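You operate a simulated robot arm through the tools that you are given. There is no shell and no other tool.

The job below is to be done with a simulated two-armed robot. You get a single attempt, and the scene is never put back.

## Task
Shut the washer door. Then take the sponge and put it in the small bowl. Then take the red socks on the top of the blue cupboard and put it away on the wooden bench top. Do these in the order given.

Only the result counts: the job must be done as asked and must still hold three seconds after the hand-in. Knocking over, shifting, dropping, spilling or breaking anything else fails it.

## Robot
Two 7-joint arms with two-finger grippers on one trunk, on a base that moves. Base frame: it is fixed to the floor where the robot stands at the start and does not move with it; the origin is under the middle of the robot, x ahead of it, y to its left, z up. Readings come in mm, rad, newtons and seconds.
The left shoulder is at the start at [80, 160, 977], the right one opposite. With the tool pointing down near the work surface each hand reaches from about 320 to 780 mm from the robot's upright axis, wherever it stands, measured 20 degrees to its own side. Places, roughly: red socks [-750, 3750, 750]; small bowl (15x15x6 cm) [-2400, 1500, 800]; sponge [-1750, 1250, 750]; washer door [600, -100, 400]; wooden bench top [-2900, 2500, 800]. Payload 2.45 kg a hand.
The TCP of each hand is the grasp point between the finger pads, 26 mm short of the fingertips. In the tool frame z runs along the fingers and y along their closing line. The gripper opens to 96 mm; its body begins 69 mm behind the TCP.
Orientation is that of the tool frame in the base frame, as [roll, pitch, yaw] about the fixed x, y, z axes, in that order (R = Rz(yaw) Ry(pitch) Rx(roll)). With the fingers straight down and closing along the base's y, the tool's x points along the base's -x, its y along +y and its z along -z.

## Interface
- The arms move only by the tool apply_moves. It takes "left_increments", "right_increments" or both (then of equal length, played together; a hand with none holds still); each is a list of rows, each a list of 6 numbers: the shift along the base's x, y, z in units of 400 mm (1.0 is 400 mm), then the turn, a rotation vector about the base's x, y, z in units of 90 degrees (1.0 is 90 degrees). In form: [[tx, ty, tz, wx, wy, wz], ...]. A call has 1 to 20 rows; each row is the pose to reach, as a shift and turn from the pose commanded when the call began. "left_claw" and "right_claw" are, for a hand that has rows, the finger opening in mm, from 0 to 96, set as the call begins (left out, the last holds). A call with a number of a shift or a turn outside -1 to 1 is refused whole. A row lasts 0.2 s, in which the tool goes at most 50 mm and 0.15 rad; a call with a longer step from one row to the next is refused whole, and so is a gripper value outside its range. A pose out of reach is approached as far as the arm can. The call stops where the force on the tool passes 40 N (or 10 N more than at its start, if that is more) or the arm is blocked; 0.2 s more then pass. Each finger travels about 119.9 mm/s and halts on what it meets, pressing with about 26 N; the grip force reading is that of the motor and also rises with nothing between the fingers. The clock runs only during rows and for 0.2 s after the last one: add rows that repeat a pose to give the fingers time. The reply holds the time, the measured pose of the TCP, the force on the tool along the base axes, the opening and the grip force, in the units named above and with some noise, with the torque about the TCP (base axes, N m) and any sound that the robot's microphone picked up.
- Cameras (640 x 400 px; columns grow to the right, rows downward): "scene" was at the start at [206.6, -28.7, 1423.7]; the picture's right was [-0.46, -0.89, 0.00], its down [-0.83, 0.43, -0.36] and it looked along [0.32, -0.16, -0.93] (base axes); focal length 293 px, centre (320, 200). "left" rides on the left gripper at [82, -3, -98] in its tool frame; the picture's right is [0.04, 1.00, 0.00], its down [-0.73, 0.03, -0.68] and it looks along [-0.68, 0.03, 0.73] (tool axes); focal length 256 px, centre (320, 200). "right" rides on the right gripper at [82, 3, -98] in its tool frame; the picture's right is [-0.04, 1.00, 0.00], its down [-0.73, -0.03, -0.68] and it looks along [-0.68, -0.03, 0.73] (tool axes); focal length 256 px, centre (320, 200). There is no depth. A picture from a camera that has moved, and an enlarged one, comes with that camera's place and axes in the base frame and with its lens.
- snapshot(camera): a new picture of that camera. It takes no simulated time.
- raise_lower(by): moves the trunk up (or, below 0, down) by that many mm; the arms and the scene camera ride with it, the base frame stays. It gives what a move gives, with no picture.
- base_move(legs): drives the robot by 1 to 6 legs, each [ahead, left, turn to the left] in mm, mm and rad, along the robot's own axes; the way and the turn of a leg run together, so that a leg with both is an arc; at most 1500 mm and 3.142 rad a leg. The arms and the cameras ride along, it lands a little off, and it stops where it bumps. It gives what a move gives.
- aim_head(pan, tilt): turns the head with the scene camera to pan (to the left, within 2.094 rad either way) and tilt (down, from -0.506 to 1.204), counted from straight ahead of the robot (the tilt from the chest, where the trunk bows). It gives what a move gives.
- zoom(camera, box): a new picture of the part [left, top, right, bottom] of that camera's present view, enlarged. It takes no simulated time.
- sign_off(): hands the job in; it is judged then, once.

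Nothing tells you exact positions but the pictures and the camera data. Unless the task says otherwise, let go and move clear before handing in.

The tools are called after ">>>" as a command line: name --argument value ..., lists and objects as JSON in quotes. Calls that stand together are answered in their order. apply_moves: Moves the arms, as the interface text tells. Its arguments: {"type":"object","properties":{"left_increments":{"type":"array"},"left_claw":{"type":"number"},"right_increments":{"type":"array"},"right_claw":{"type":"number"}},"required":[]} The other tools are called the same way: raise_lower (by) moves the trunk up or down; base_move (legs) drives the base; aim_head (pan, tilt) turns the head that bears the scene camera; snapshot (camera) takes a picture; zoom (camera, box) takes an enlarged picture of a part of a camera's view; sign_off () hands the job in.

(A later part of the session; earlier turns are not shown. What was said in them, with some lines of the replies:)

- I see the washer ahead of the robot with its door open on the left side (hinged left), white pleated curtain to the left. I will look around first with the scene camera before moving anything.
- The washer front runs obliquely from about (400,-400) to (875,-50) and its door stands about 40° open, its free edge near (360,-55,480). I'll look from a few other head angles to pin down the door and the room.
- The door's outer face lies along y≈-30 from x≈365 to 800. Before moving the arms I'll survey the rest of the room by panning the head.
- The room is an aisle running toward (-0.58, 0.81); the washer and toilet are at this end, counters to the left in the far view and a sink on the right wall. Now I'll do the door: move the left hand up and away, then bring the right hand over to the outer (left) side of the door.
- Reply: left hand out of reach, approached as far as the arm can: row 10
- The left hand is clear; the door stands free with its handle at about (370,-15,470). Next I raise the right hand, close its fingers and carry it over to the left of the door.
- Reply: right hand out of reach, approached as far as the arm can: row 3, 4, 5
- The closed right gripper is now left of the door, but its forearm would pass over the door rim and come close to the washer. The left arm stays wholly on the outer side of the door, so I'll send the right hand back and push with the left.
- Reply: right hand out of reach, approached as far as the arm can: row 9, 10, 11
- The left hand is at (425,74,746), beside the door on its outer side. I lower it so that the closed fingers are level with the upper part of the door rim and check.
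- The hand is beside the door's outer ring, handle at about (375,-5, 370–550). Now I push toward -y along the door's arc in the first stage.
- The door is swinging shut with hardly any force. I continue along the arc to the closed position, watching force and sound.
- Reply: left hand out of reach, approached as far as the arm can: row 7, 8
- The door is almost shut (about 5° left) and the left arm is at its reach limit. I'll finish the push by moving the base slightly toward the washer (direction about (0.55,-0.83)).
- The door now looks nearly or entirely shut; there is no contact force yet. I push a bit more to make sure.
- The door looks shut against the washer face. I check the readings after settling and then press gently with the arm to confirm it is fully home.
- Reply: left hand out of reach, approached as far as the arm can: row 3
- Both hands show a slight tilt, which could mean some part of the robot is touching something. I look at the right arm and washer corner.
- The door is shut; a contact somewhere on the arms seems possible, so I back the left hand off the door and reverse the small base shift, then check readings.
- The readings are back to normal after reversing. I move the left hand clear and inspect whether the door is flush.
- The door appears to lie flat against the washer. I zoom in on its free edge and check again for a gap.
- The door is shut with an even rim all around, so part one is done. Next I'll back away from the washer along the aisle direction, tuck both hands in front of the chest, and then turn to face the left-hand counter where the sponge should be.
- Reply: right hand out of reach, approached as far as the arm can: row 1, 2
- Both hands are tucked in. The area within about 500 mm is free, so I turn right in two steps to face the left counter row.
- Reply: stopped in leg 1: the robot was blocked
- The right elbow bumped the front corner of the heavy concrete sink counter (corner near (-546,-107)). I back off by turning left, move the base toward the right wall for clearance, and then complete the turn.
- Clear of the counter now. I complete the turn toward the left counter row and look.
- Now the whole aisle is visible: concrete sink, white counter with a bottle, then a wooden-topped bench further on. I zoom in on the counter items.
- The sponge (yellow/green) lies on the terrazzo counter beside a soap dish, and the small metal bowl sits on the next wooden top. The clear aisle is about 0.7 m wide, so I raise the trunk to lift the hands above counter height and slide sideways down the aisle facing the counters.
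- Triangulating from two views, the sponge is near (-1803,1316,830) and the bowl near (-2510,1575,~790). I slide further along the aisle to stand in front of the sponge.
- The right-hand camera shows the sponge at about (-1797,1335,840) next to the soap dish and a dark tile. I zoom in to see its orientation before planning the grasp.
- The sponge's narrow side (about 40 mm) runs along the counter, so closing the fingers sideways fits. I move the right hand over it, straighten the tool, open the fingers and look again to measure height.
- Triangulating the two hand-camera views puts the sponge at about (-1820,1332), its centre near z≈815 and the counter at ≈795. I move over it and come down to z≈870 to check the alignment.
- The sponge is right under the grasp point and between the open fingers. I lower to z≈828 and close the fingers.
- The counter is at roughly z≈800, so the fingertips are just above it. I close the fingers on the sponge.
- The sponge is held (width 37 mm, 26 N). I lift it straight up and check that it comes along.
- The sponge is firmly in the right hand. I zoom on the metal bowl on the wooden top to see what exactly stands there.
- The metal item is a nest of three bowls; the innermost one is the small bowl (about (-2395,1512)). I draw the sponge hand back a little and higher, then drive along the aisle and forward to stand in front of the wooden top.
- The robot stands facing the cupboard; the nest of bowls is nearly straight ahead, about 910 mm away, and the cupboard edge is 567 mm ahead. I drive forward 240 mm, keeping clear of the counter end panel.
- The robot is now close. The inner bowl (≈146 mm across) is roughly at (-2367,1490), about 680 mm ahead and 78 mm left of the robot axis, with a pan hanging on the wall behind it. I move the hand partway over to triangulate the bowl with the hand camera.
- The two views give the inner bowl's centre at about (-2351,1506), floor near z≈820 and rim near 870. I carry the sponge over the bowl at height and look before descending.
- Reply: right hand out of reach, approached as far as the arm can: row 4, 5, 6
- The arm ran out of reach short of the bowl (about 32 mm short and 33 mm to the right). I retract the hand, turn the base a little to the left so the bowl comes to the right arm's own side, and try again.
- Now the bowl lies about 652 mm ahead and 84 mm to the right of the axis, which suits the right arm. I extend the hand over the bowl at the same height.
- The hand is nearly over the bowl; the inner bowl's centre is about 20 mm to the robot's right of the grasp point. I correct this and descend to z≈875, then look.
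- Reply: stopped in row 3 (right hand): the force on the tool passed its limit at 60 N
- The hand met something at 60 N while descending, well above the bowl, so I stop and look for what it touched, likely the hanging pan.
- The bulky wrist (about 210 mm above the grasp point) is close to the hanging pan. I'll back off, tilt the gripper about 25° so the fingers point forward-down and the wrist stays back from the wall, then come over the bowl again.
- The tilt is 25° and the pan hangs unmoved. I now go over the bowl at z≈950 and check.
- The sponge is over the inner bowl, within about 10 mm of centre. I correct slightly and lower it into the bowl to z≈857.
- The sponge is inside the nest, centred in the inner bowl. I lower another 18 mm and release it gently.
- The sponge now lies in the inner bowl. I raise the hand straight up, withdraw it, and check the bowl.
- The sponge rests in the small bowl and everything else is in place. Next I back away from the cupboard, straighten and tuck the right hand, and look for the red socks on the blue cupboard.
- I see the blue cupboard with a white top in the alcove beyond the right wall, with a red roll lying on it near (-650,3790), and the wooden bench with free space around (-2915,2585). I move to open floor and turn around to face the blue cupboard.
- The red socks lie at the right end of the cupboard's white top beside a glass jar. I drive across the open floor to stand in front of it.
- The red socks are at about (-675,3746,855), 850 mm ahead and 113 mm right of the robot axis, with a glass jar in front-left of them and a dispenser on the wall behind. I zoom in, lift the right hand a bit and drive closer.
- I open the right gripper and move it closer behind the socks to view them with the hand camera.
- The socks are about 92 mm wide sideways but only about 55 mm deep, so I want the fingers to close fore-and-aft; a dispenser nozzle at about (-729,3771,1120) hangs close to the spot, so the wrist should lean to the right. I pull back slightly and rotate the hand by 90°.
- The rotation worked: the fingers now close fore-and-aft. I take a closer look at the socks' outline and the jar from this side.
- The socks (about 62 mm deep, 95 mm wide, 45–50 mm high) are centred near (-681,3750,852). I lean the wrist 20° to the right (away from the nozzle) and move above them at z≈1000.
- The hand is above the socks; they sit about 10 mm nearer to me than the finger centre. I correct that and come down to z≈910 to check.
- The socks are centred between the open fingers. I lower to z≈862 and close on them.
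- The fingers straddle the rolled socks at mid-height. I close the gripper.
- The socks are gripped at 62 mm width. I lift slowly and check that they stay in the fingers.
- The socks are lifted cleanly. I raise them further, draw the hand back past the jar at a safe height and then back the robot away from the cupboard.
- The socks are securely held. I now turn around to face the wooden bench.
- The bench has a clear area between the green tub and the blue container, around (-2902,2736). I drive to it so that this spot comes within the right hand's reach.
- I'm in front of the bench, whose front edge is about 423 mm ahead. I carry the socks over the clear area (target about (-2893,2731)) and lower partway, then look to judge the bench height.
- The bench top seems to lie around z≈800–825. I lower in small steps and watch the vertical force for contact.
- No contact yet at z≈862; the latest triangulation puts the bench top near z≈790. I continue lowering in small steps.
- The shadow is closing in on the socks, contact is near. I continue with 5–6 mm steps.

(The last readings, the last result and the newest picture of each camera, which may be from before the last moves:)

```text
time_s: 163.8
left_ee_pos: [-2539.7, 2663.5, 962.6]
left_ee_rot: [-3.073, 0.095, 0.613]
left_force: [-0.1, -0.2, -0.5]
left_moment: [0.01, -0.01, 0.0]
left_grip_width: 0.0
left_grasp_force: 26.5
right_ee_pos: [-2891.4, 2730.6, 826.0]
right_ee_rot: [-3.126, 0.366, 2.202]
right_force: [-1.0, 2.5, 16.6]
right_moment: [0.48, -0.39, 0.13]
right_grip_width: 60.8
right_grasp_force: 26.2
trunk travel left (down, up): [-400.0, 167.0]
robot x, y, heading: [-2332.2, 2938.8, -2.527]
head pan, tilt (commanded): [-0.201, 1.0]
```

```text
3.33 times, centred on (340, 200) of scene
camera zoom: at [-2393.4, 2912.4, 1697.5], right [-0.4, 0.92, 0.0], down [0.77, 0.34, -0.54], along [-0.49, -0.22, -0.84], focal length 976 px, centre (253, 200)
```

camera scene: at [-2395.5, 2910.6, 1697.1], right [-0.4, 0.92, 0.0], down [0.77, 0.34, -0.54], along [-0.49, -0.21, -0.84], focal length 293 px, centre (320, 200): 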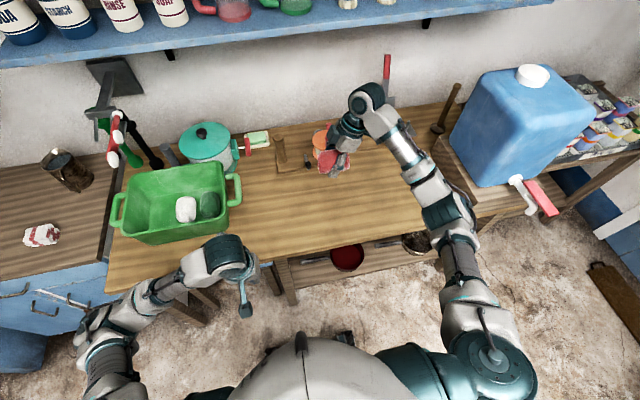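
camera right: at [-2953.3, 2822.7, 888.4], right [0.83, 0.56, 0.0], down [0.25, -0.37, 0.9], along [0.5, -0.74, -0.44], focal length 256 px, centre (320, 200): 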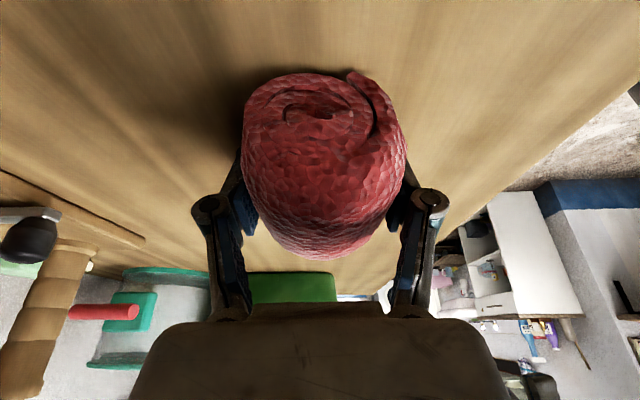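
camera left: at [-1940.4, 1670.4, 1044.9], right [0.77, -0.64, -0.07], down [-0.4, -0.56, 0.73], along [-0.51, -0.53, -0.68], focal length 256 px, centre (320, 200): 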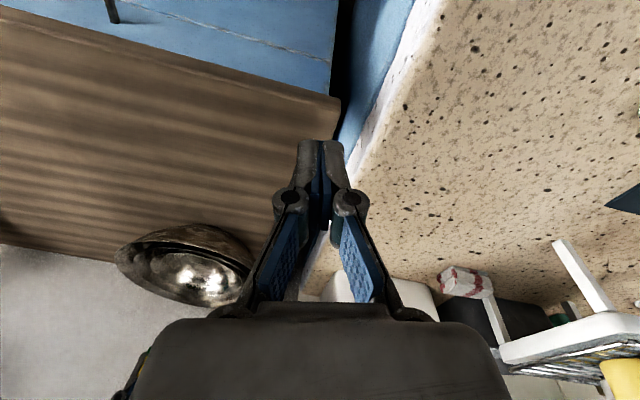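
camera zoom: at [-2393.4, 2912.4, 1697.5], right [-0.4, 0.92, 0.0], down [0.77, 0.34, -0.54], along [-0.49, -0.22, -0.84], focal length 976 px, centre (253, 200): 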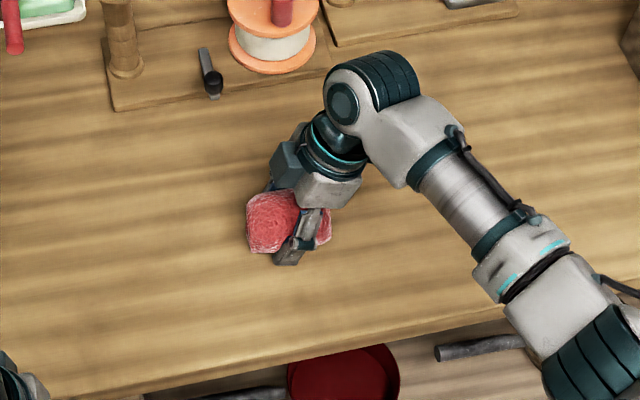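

Contact: 16.6 N upward, so the socks rest on the bench top. I ease up 2 mm and open the fingers.

>>> apply_moves --right_increments '[[0, 0, 0.006, 0, 0, 0], [0, 0, 0.006, 0, 0, 0]]'

>>> apply_moves --right_increments '[[0, 0, 0, 0, 0, 0], [0, 0, 0, 0, 0, 0], [0, 0, 0, 0, 0, 0], [0, 0, 0, 0, 0, 0]]' --right_claw 94

>>> snapshot --camera "right"

```text
time_s: 164.4
left_ee_pos: [-2540.2, 2664.4, 962.9]
left_ee_rot: [-3.074, 0.095, 0.613]
left_force: [-0.1, 0.6, -0.7]
left_moment: [0.02, -0.02, 0.03]
left_grip_width: 0.0
left_grasp_force: 26.3
right_ee_pos: [-2892.0, 2729.8, 825.5]
right_ee_rot: [-3.131, 0.363, 2.203]
right_force: [-3.2, -0.4, 6.2]
right_moment: [0.14, -0.12, 0.06]
right_grip_width: 60.3
right_grasp_force: 26.0
trunk travel left (down, up): [-400.0, 167.0]
robot x, y, heading: [-2333.4, 2943.0, -2.527]
head pan, tilt (commanded): [-0.201, 1.0]
```

```text
time_s: 165.4
left_ee_pos: [-2541.1, 2663.8, 962.4]
left_ee_rot: [-3.073, 0.095, 0.614]
left_force: [0.6, -0.1, 0.1]
left_moment: [0.0, -0.01, 0.0]
left_grip_width: 0.0
left_grasp_force: 26.2
right_ee_pos: [-2891.7, 2730.7, 825.3]
right_ee_rot: [-3.13, 0.36, 2.203]
right_force: [0.5, -0.2, 0.8]
right_moment: [0.01, 0.01, 0.03]
right_grip_width: 93.9
right_grasp_force: 0.0
trunk travel left (down, up): [-400.0, 167.0]
robot x, y, heading: [-2333.3, 2938.1, -2.527]
head pan, tilt (commanded): [-0.201, 1.0]
```

```text
taken
camera right: at [-2953.4, 2822.5, 888.7], right [0.83, 0.56, 0.0], down [0.25, -0.37, 0.9], along [0.5, -0.74, -0.45], focal length 256 px, centre (320, 200)
```

right: 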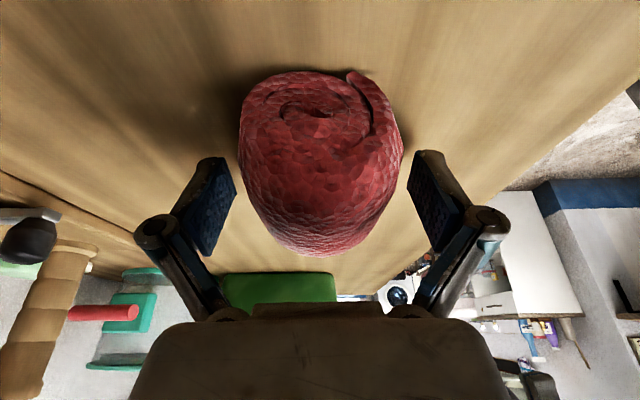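

The socks lie free on the bench. I raise the hand straight up and then withdraw it.

>>> apply_moves --right_increments '[[0, 0, 0.05, 0, 0, 0], [0, 0, 0.12, 0, 0, 0], [0, 0, 0.22, 0, 0, 0], [0, 0, 0.33, 0, 0, 0], [0, 0, 0.44, 0, 0, 0], [0.05, 0.035, 0.55, 0, 0, 0], [0.12, 0.08, 0.6, 0, 0, 0], [0.2, 0.13, 0.6, 0, 0, 0], [0.28, 0.19, 0.6, 0, 0, 0]]'

>>> snapshot --camera "scene"

>>> zoom --camera "scene" --box '[240, 110, 440, 280]'

```text
refused: row 6 steps farther than a row can; nothing moved
```

```text
taken
camera scene: at [-2395.8, 2910.6, 1697.1], right [-0.4, 0.92, 0.0], down [0.77, 0.34, -0.54], along [-0.49, -0.21, -0.84], focal length 293 px, centre (320, 200)
```

scene: 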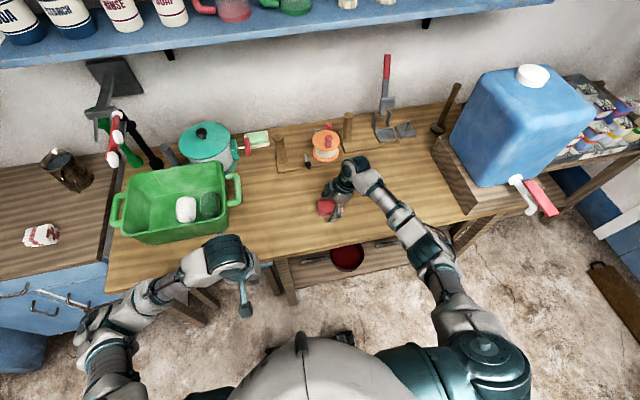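

```text
2.35 times, centred on (340, 195) of scene
camera zoom: at [-2395.8, 2910.6, 1697.1], right [-0.4, 0.92, 0.0], down [0.77, 0.34, -0.54], along [-0.49, -0.21, -0.84], focal length 689 px, centre (273, 212)
```

zoom: 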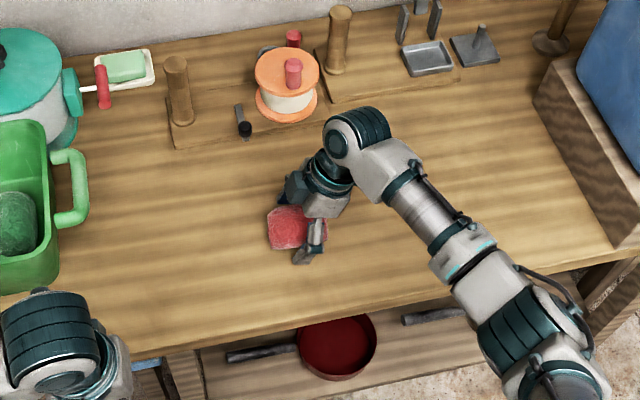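

The call was refused for one over-long step and nothing moved. I repeat the rise and withdrawal with shorter steps.

>>> apply_moves --right_increments '[[0, 0, 0.04, 0, 0, 0], [0, 0, 0.1, 0, 0, 0], [0, 0, 0.19, 0, 0, 0], [0, 0, 0.28, 0, 0, 0], [0, 0, 0.37, 0, 0, 0], [0, 0, 0.46, 0, 0, 0], [0.04, 0.03, 0.54, 0, 0, 0], [0.11, 0.08, 0.6, 0, 0, 0], [0.19, 0.13, 0.6, 0, 0, 0], [0.27, 0.19, 0.6, 0, 0, 0]]'

>>> snapshot --camera "scene"

>>> zoom --camera "scene" --box '[240, 110, 440, 280]'

```text
time_s: 167.6
left_ee_pos: [-2541.1, 2665.2, 963.6]
left_ee_rot: [-3.075, 0.094, 0.613]
left_force: [-0.1, 0.5, 0.1]
left_moment: [0.0, 0.02, -0.03]
left_grip_width: 0.0
left_grasp_force: 25.8
right_ee_pos: [-2783.8, 2808.4, 1066.7]
right_ee_rot: [-3.13, 0.363, 2.202]
right_force: [0.3, 0.2, 0.4]
right_moment: [0.0, 0.05, 0.0]
right_grip_width: 93.9
right_grasp_force: 0.1
trunk travel left (down, up): [-400.0, 167.0]
robot x, y, heading: [-2331.6, 2938.8, -2.526]
head pan, tilt (commanded): [-0.201, 1.0]
```

```text
taken
camera scene: at [-2394.7, 2913.3, 1697.2], right [-0.4, 0.92, 0.0], down [0.77, 0.34, -0.54], along [-0.49, -0.22, -0.84], focal length 293 px, centre (320, 200)
```

scene: 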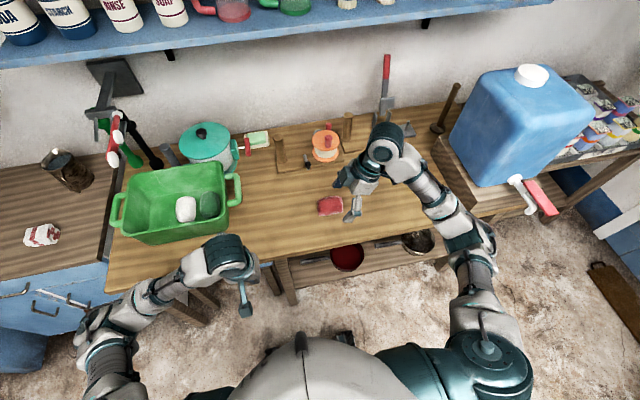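

```text
2.35 times, centred on (340, 195) of scene
camera zoom: at [-2394.7, 2913.3, 1697.2], right [-0.4, 0.92, 0.0], down [0.77, 0.34, -0.54], along [-0.49, -0.22, -0.84], focal length 689 px, centre (273, 212)
```

zoom: 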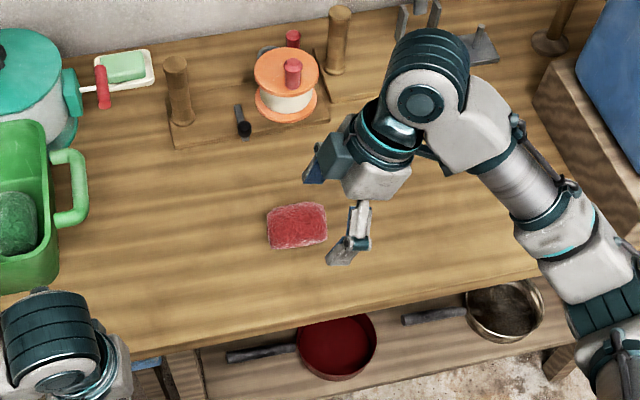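

The socks rest on the wooden bench top. I back the robot away and take a last look at the bowl, the socks and the washer door.

>>> base_move --legs '[[-350, 0, 0]]'

>>> aim_head --pan 0.5 --tilt 0.6

>>> snapshot --camera "scene"

>>> aim_head --pan 1.6 --tilt 0.4

>>> snapshot --camera "scene"

>>> zoom --camera "scene" --box '[240, 60, 480, 220]'

```text
time_s: 169.9
left_ee_pos: [-2257.8, 2863.5, 964.7]
left_ee_rot: [-3.073, 0.093, 0.612]
left_force: [0.3, 0.4, -0.5]
left_moment: [0.01, 0.03, 0.0]
left_grip_width: 0.1
left_grasp_force: 26.3
right_ee_pos: [-2499.6, 3007.0, 1064.6]
right_ee_rot: [-3.13, 0.365, 2.202]
right_force: [0.8, 0.0, 0.1]
right_moment: [0.02, 0.0, -0.03]
right_grip_width: 94.0
right_grasp_force: 0.0
trunk travel left (down, up): [-400.0, 167.0]
robot x, y, heading: [-2051.2, 3140.6, -2.526]
head pan, tilt (commanded): [-0.201, 1.0]
```

```text
time_s: 171.0
left_ee_pos: [-2254.9, 2865.1, 964.1]
left_ee_rot: [-3.074, 0.097, 0.613]
left_force: [-0.1, 0.6, -0.8]
left_moment: [0.02, 0.01, 0.0]
left_grip_width: 0.1
left_grasp_force: 26.5
right_ee_pos: [-2498.0, 3007.5, 1066.1]
right_ee_rot: [-3.127, 0.363, 2.202]
right_force: [0.3, -0.1, -0.7]
right_moment: [0.0, -0.01, 0.01]
right_grip_width: 94.1
right_grasp_force: 0.2
trunk travel left (down, up): [-400.0, 167.0]
robot x, y, heading: [-2046.9, 3136.7, -2.529]
head pan, tilt (commanded): [0.499, 0.6]
```

```text
taken
camera scene: at [-2087.2, 3059.7, 1729.0], right [-0.9, 0.44, 0.0], down [0.25, 0.51, -0.82], along [-0.36, -0.74, -0.57], focal length 293 px, centre (320, 200)
```

scene: 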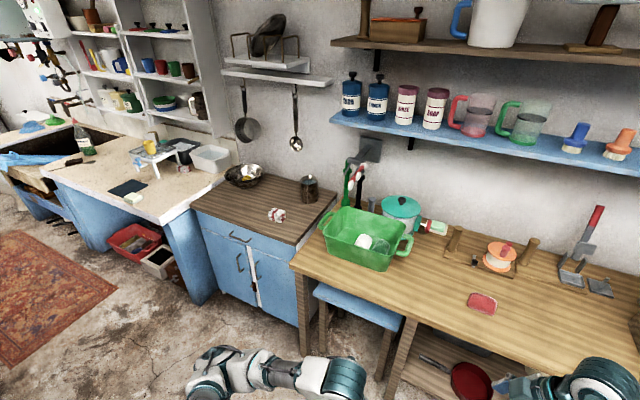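

```text
time_s: 172.3
left_ee_pos: [-2255.1, 2864.2, 964.0]
left_ee_rot: [-3.073, 0.098, 0.612]
left_force: [-0.2, 0.2, -0.6]
left_moment: [0.02, 0.0, -0.01]
left_grip_width: 0.2
left_grasp_force: 26.3
right_ee_pos: [-2497.4, 3009.3, 1067.1]
right_ee_rot: [-3.127, 0.363, 2.202]
right_force: [-0.1, -0.7, -0.2]
right_moment: [0.03, 0.01, 0.02]
right_grip_width: 94.1
right_grasp_force: 0.0
trunk travel left (down, up): [-400.0, 167.0]
robot x, y, heading: [-2049.2, 3139.5, -2.529]
head pan, tilt (commanded): [1.6, 0.4]
```

```text
taken
camera scene: at [-1992.2, 3064.9, 1747.6], right [-0.8, -0.6, 0.0], down [-0.23, 0.31, -0.92], along [0.55, -0.74, -0.39], focal length 293 px, centre (320, 200)
```

scene: 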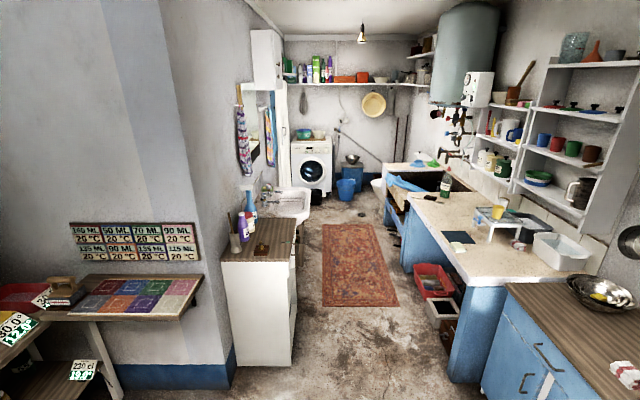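

```text
2.50 times, centred on (360, 140) of scene
camera zoom: at [-1992.2, 3064.9, 1747.6], right [-0.8, -0.6, 0.0], down [-0.23, 0.31, -0.92], along [0.55, -0.74, -0.39], focal length 732 px, centre (220, 350)
```

zoom: 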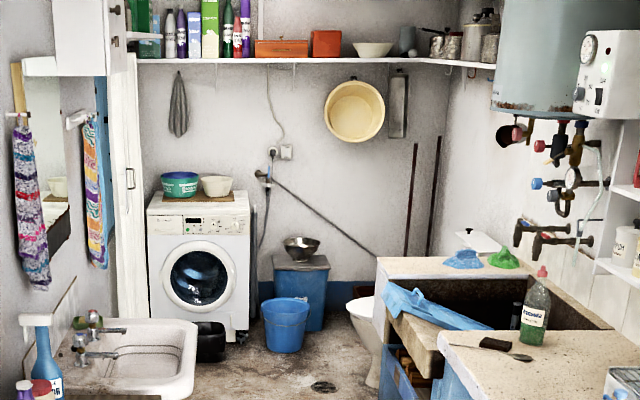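

Everything is in place: the sponge in the inner bowl and the socks on the bench. One last closer look at the washer door from here.

>>> zoom --camera "scene" --box '[280, 130, 350, 200]'

>>> zoom --camera "scene" --box '[540, 250, 640, 330]'

```text
5.71 times, centred on (315, 165) of scene
camera zoom: at [-1992.2, 3064.9, 1747.6], right [-0.8, -0.6, 0.0], down [-0.23, 0.31, -0.92], along [0.55, -0.74, -0.39], focal length 1673 px, centre (349, 400)
```

zoom: 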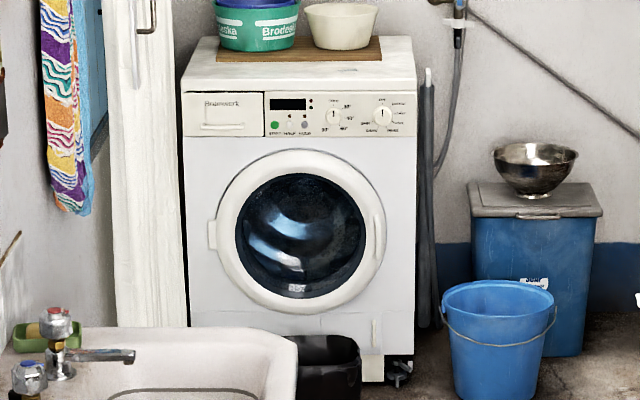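

```text
5.00 times, centred on (590, 290) of scene
camera zoom: at [-1992.2, 3064.9, 1747.6], right [-0.8, -0.6, 0.0], down [-0.23, 0.31, -0.92], along [0.55, -0.74, -0.39], focal length 1464 px, centre (-1030, -250)
```

zoom: 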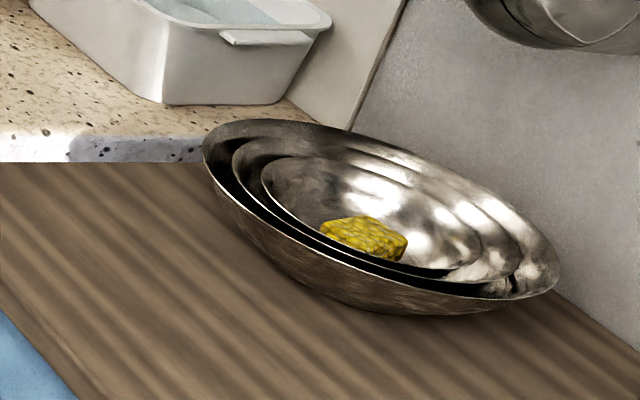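

From straight ahead the washer door is shut and flush. The sponge lies in the innermost bowl, and the red socks lie on the wooden bench top. Both hands are clear and empty, so I hand in the job.

>>> sign_off

```text
The job is handed in.
```

The job is handed in. All three parts were done in the order given:

1. **Washer door:** shut. I found no gap around the rim up close, and it still looked flush at the last look from across the room.
2. **Sponge:** in the innermost of the three nested metal bowls, which I took to be the small bowl.
3. **Red socks:** on the wooden bench top, in the clear space between the green tub and the blue container.

There were two unplanned contacts along the way:
- **Concrete sink counter:** the right elbow bumped its front corner while the robot was turning. The counter looked undisturbed afterwards.
- **Near the hanging pan:** the right hand hit something at about 60 N while lowering the sponge. It was most likely the pan on the wall behind the bowls. The pan looked unmoved, and I tilted the hand to keep clear of it after that.

I saw nothing knocked over, dropped or spilled. Both hands were empty and clear when I handed in.
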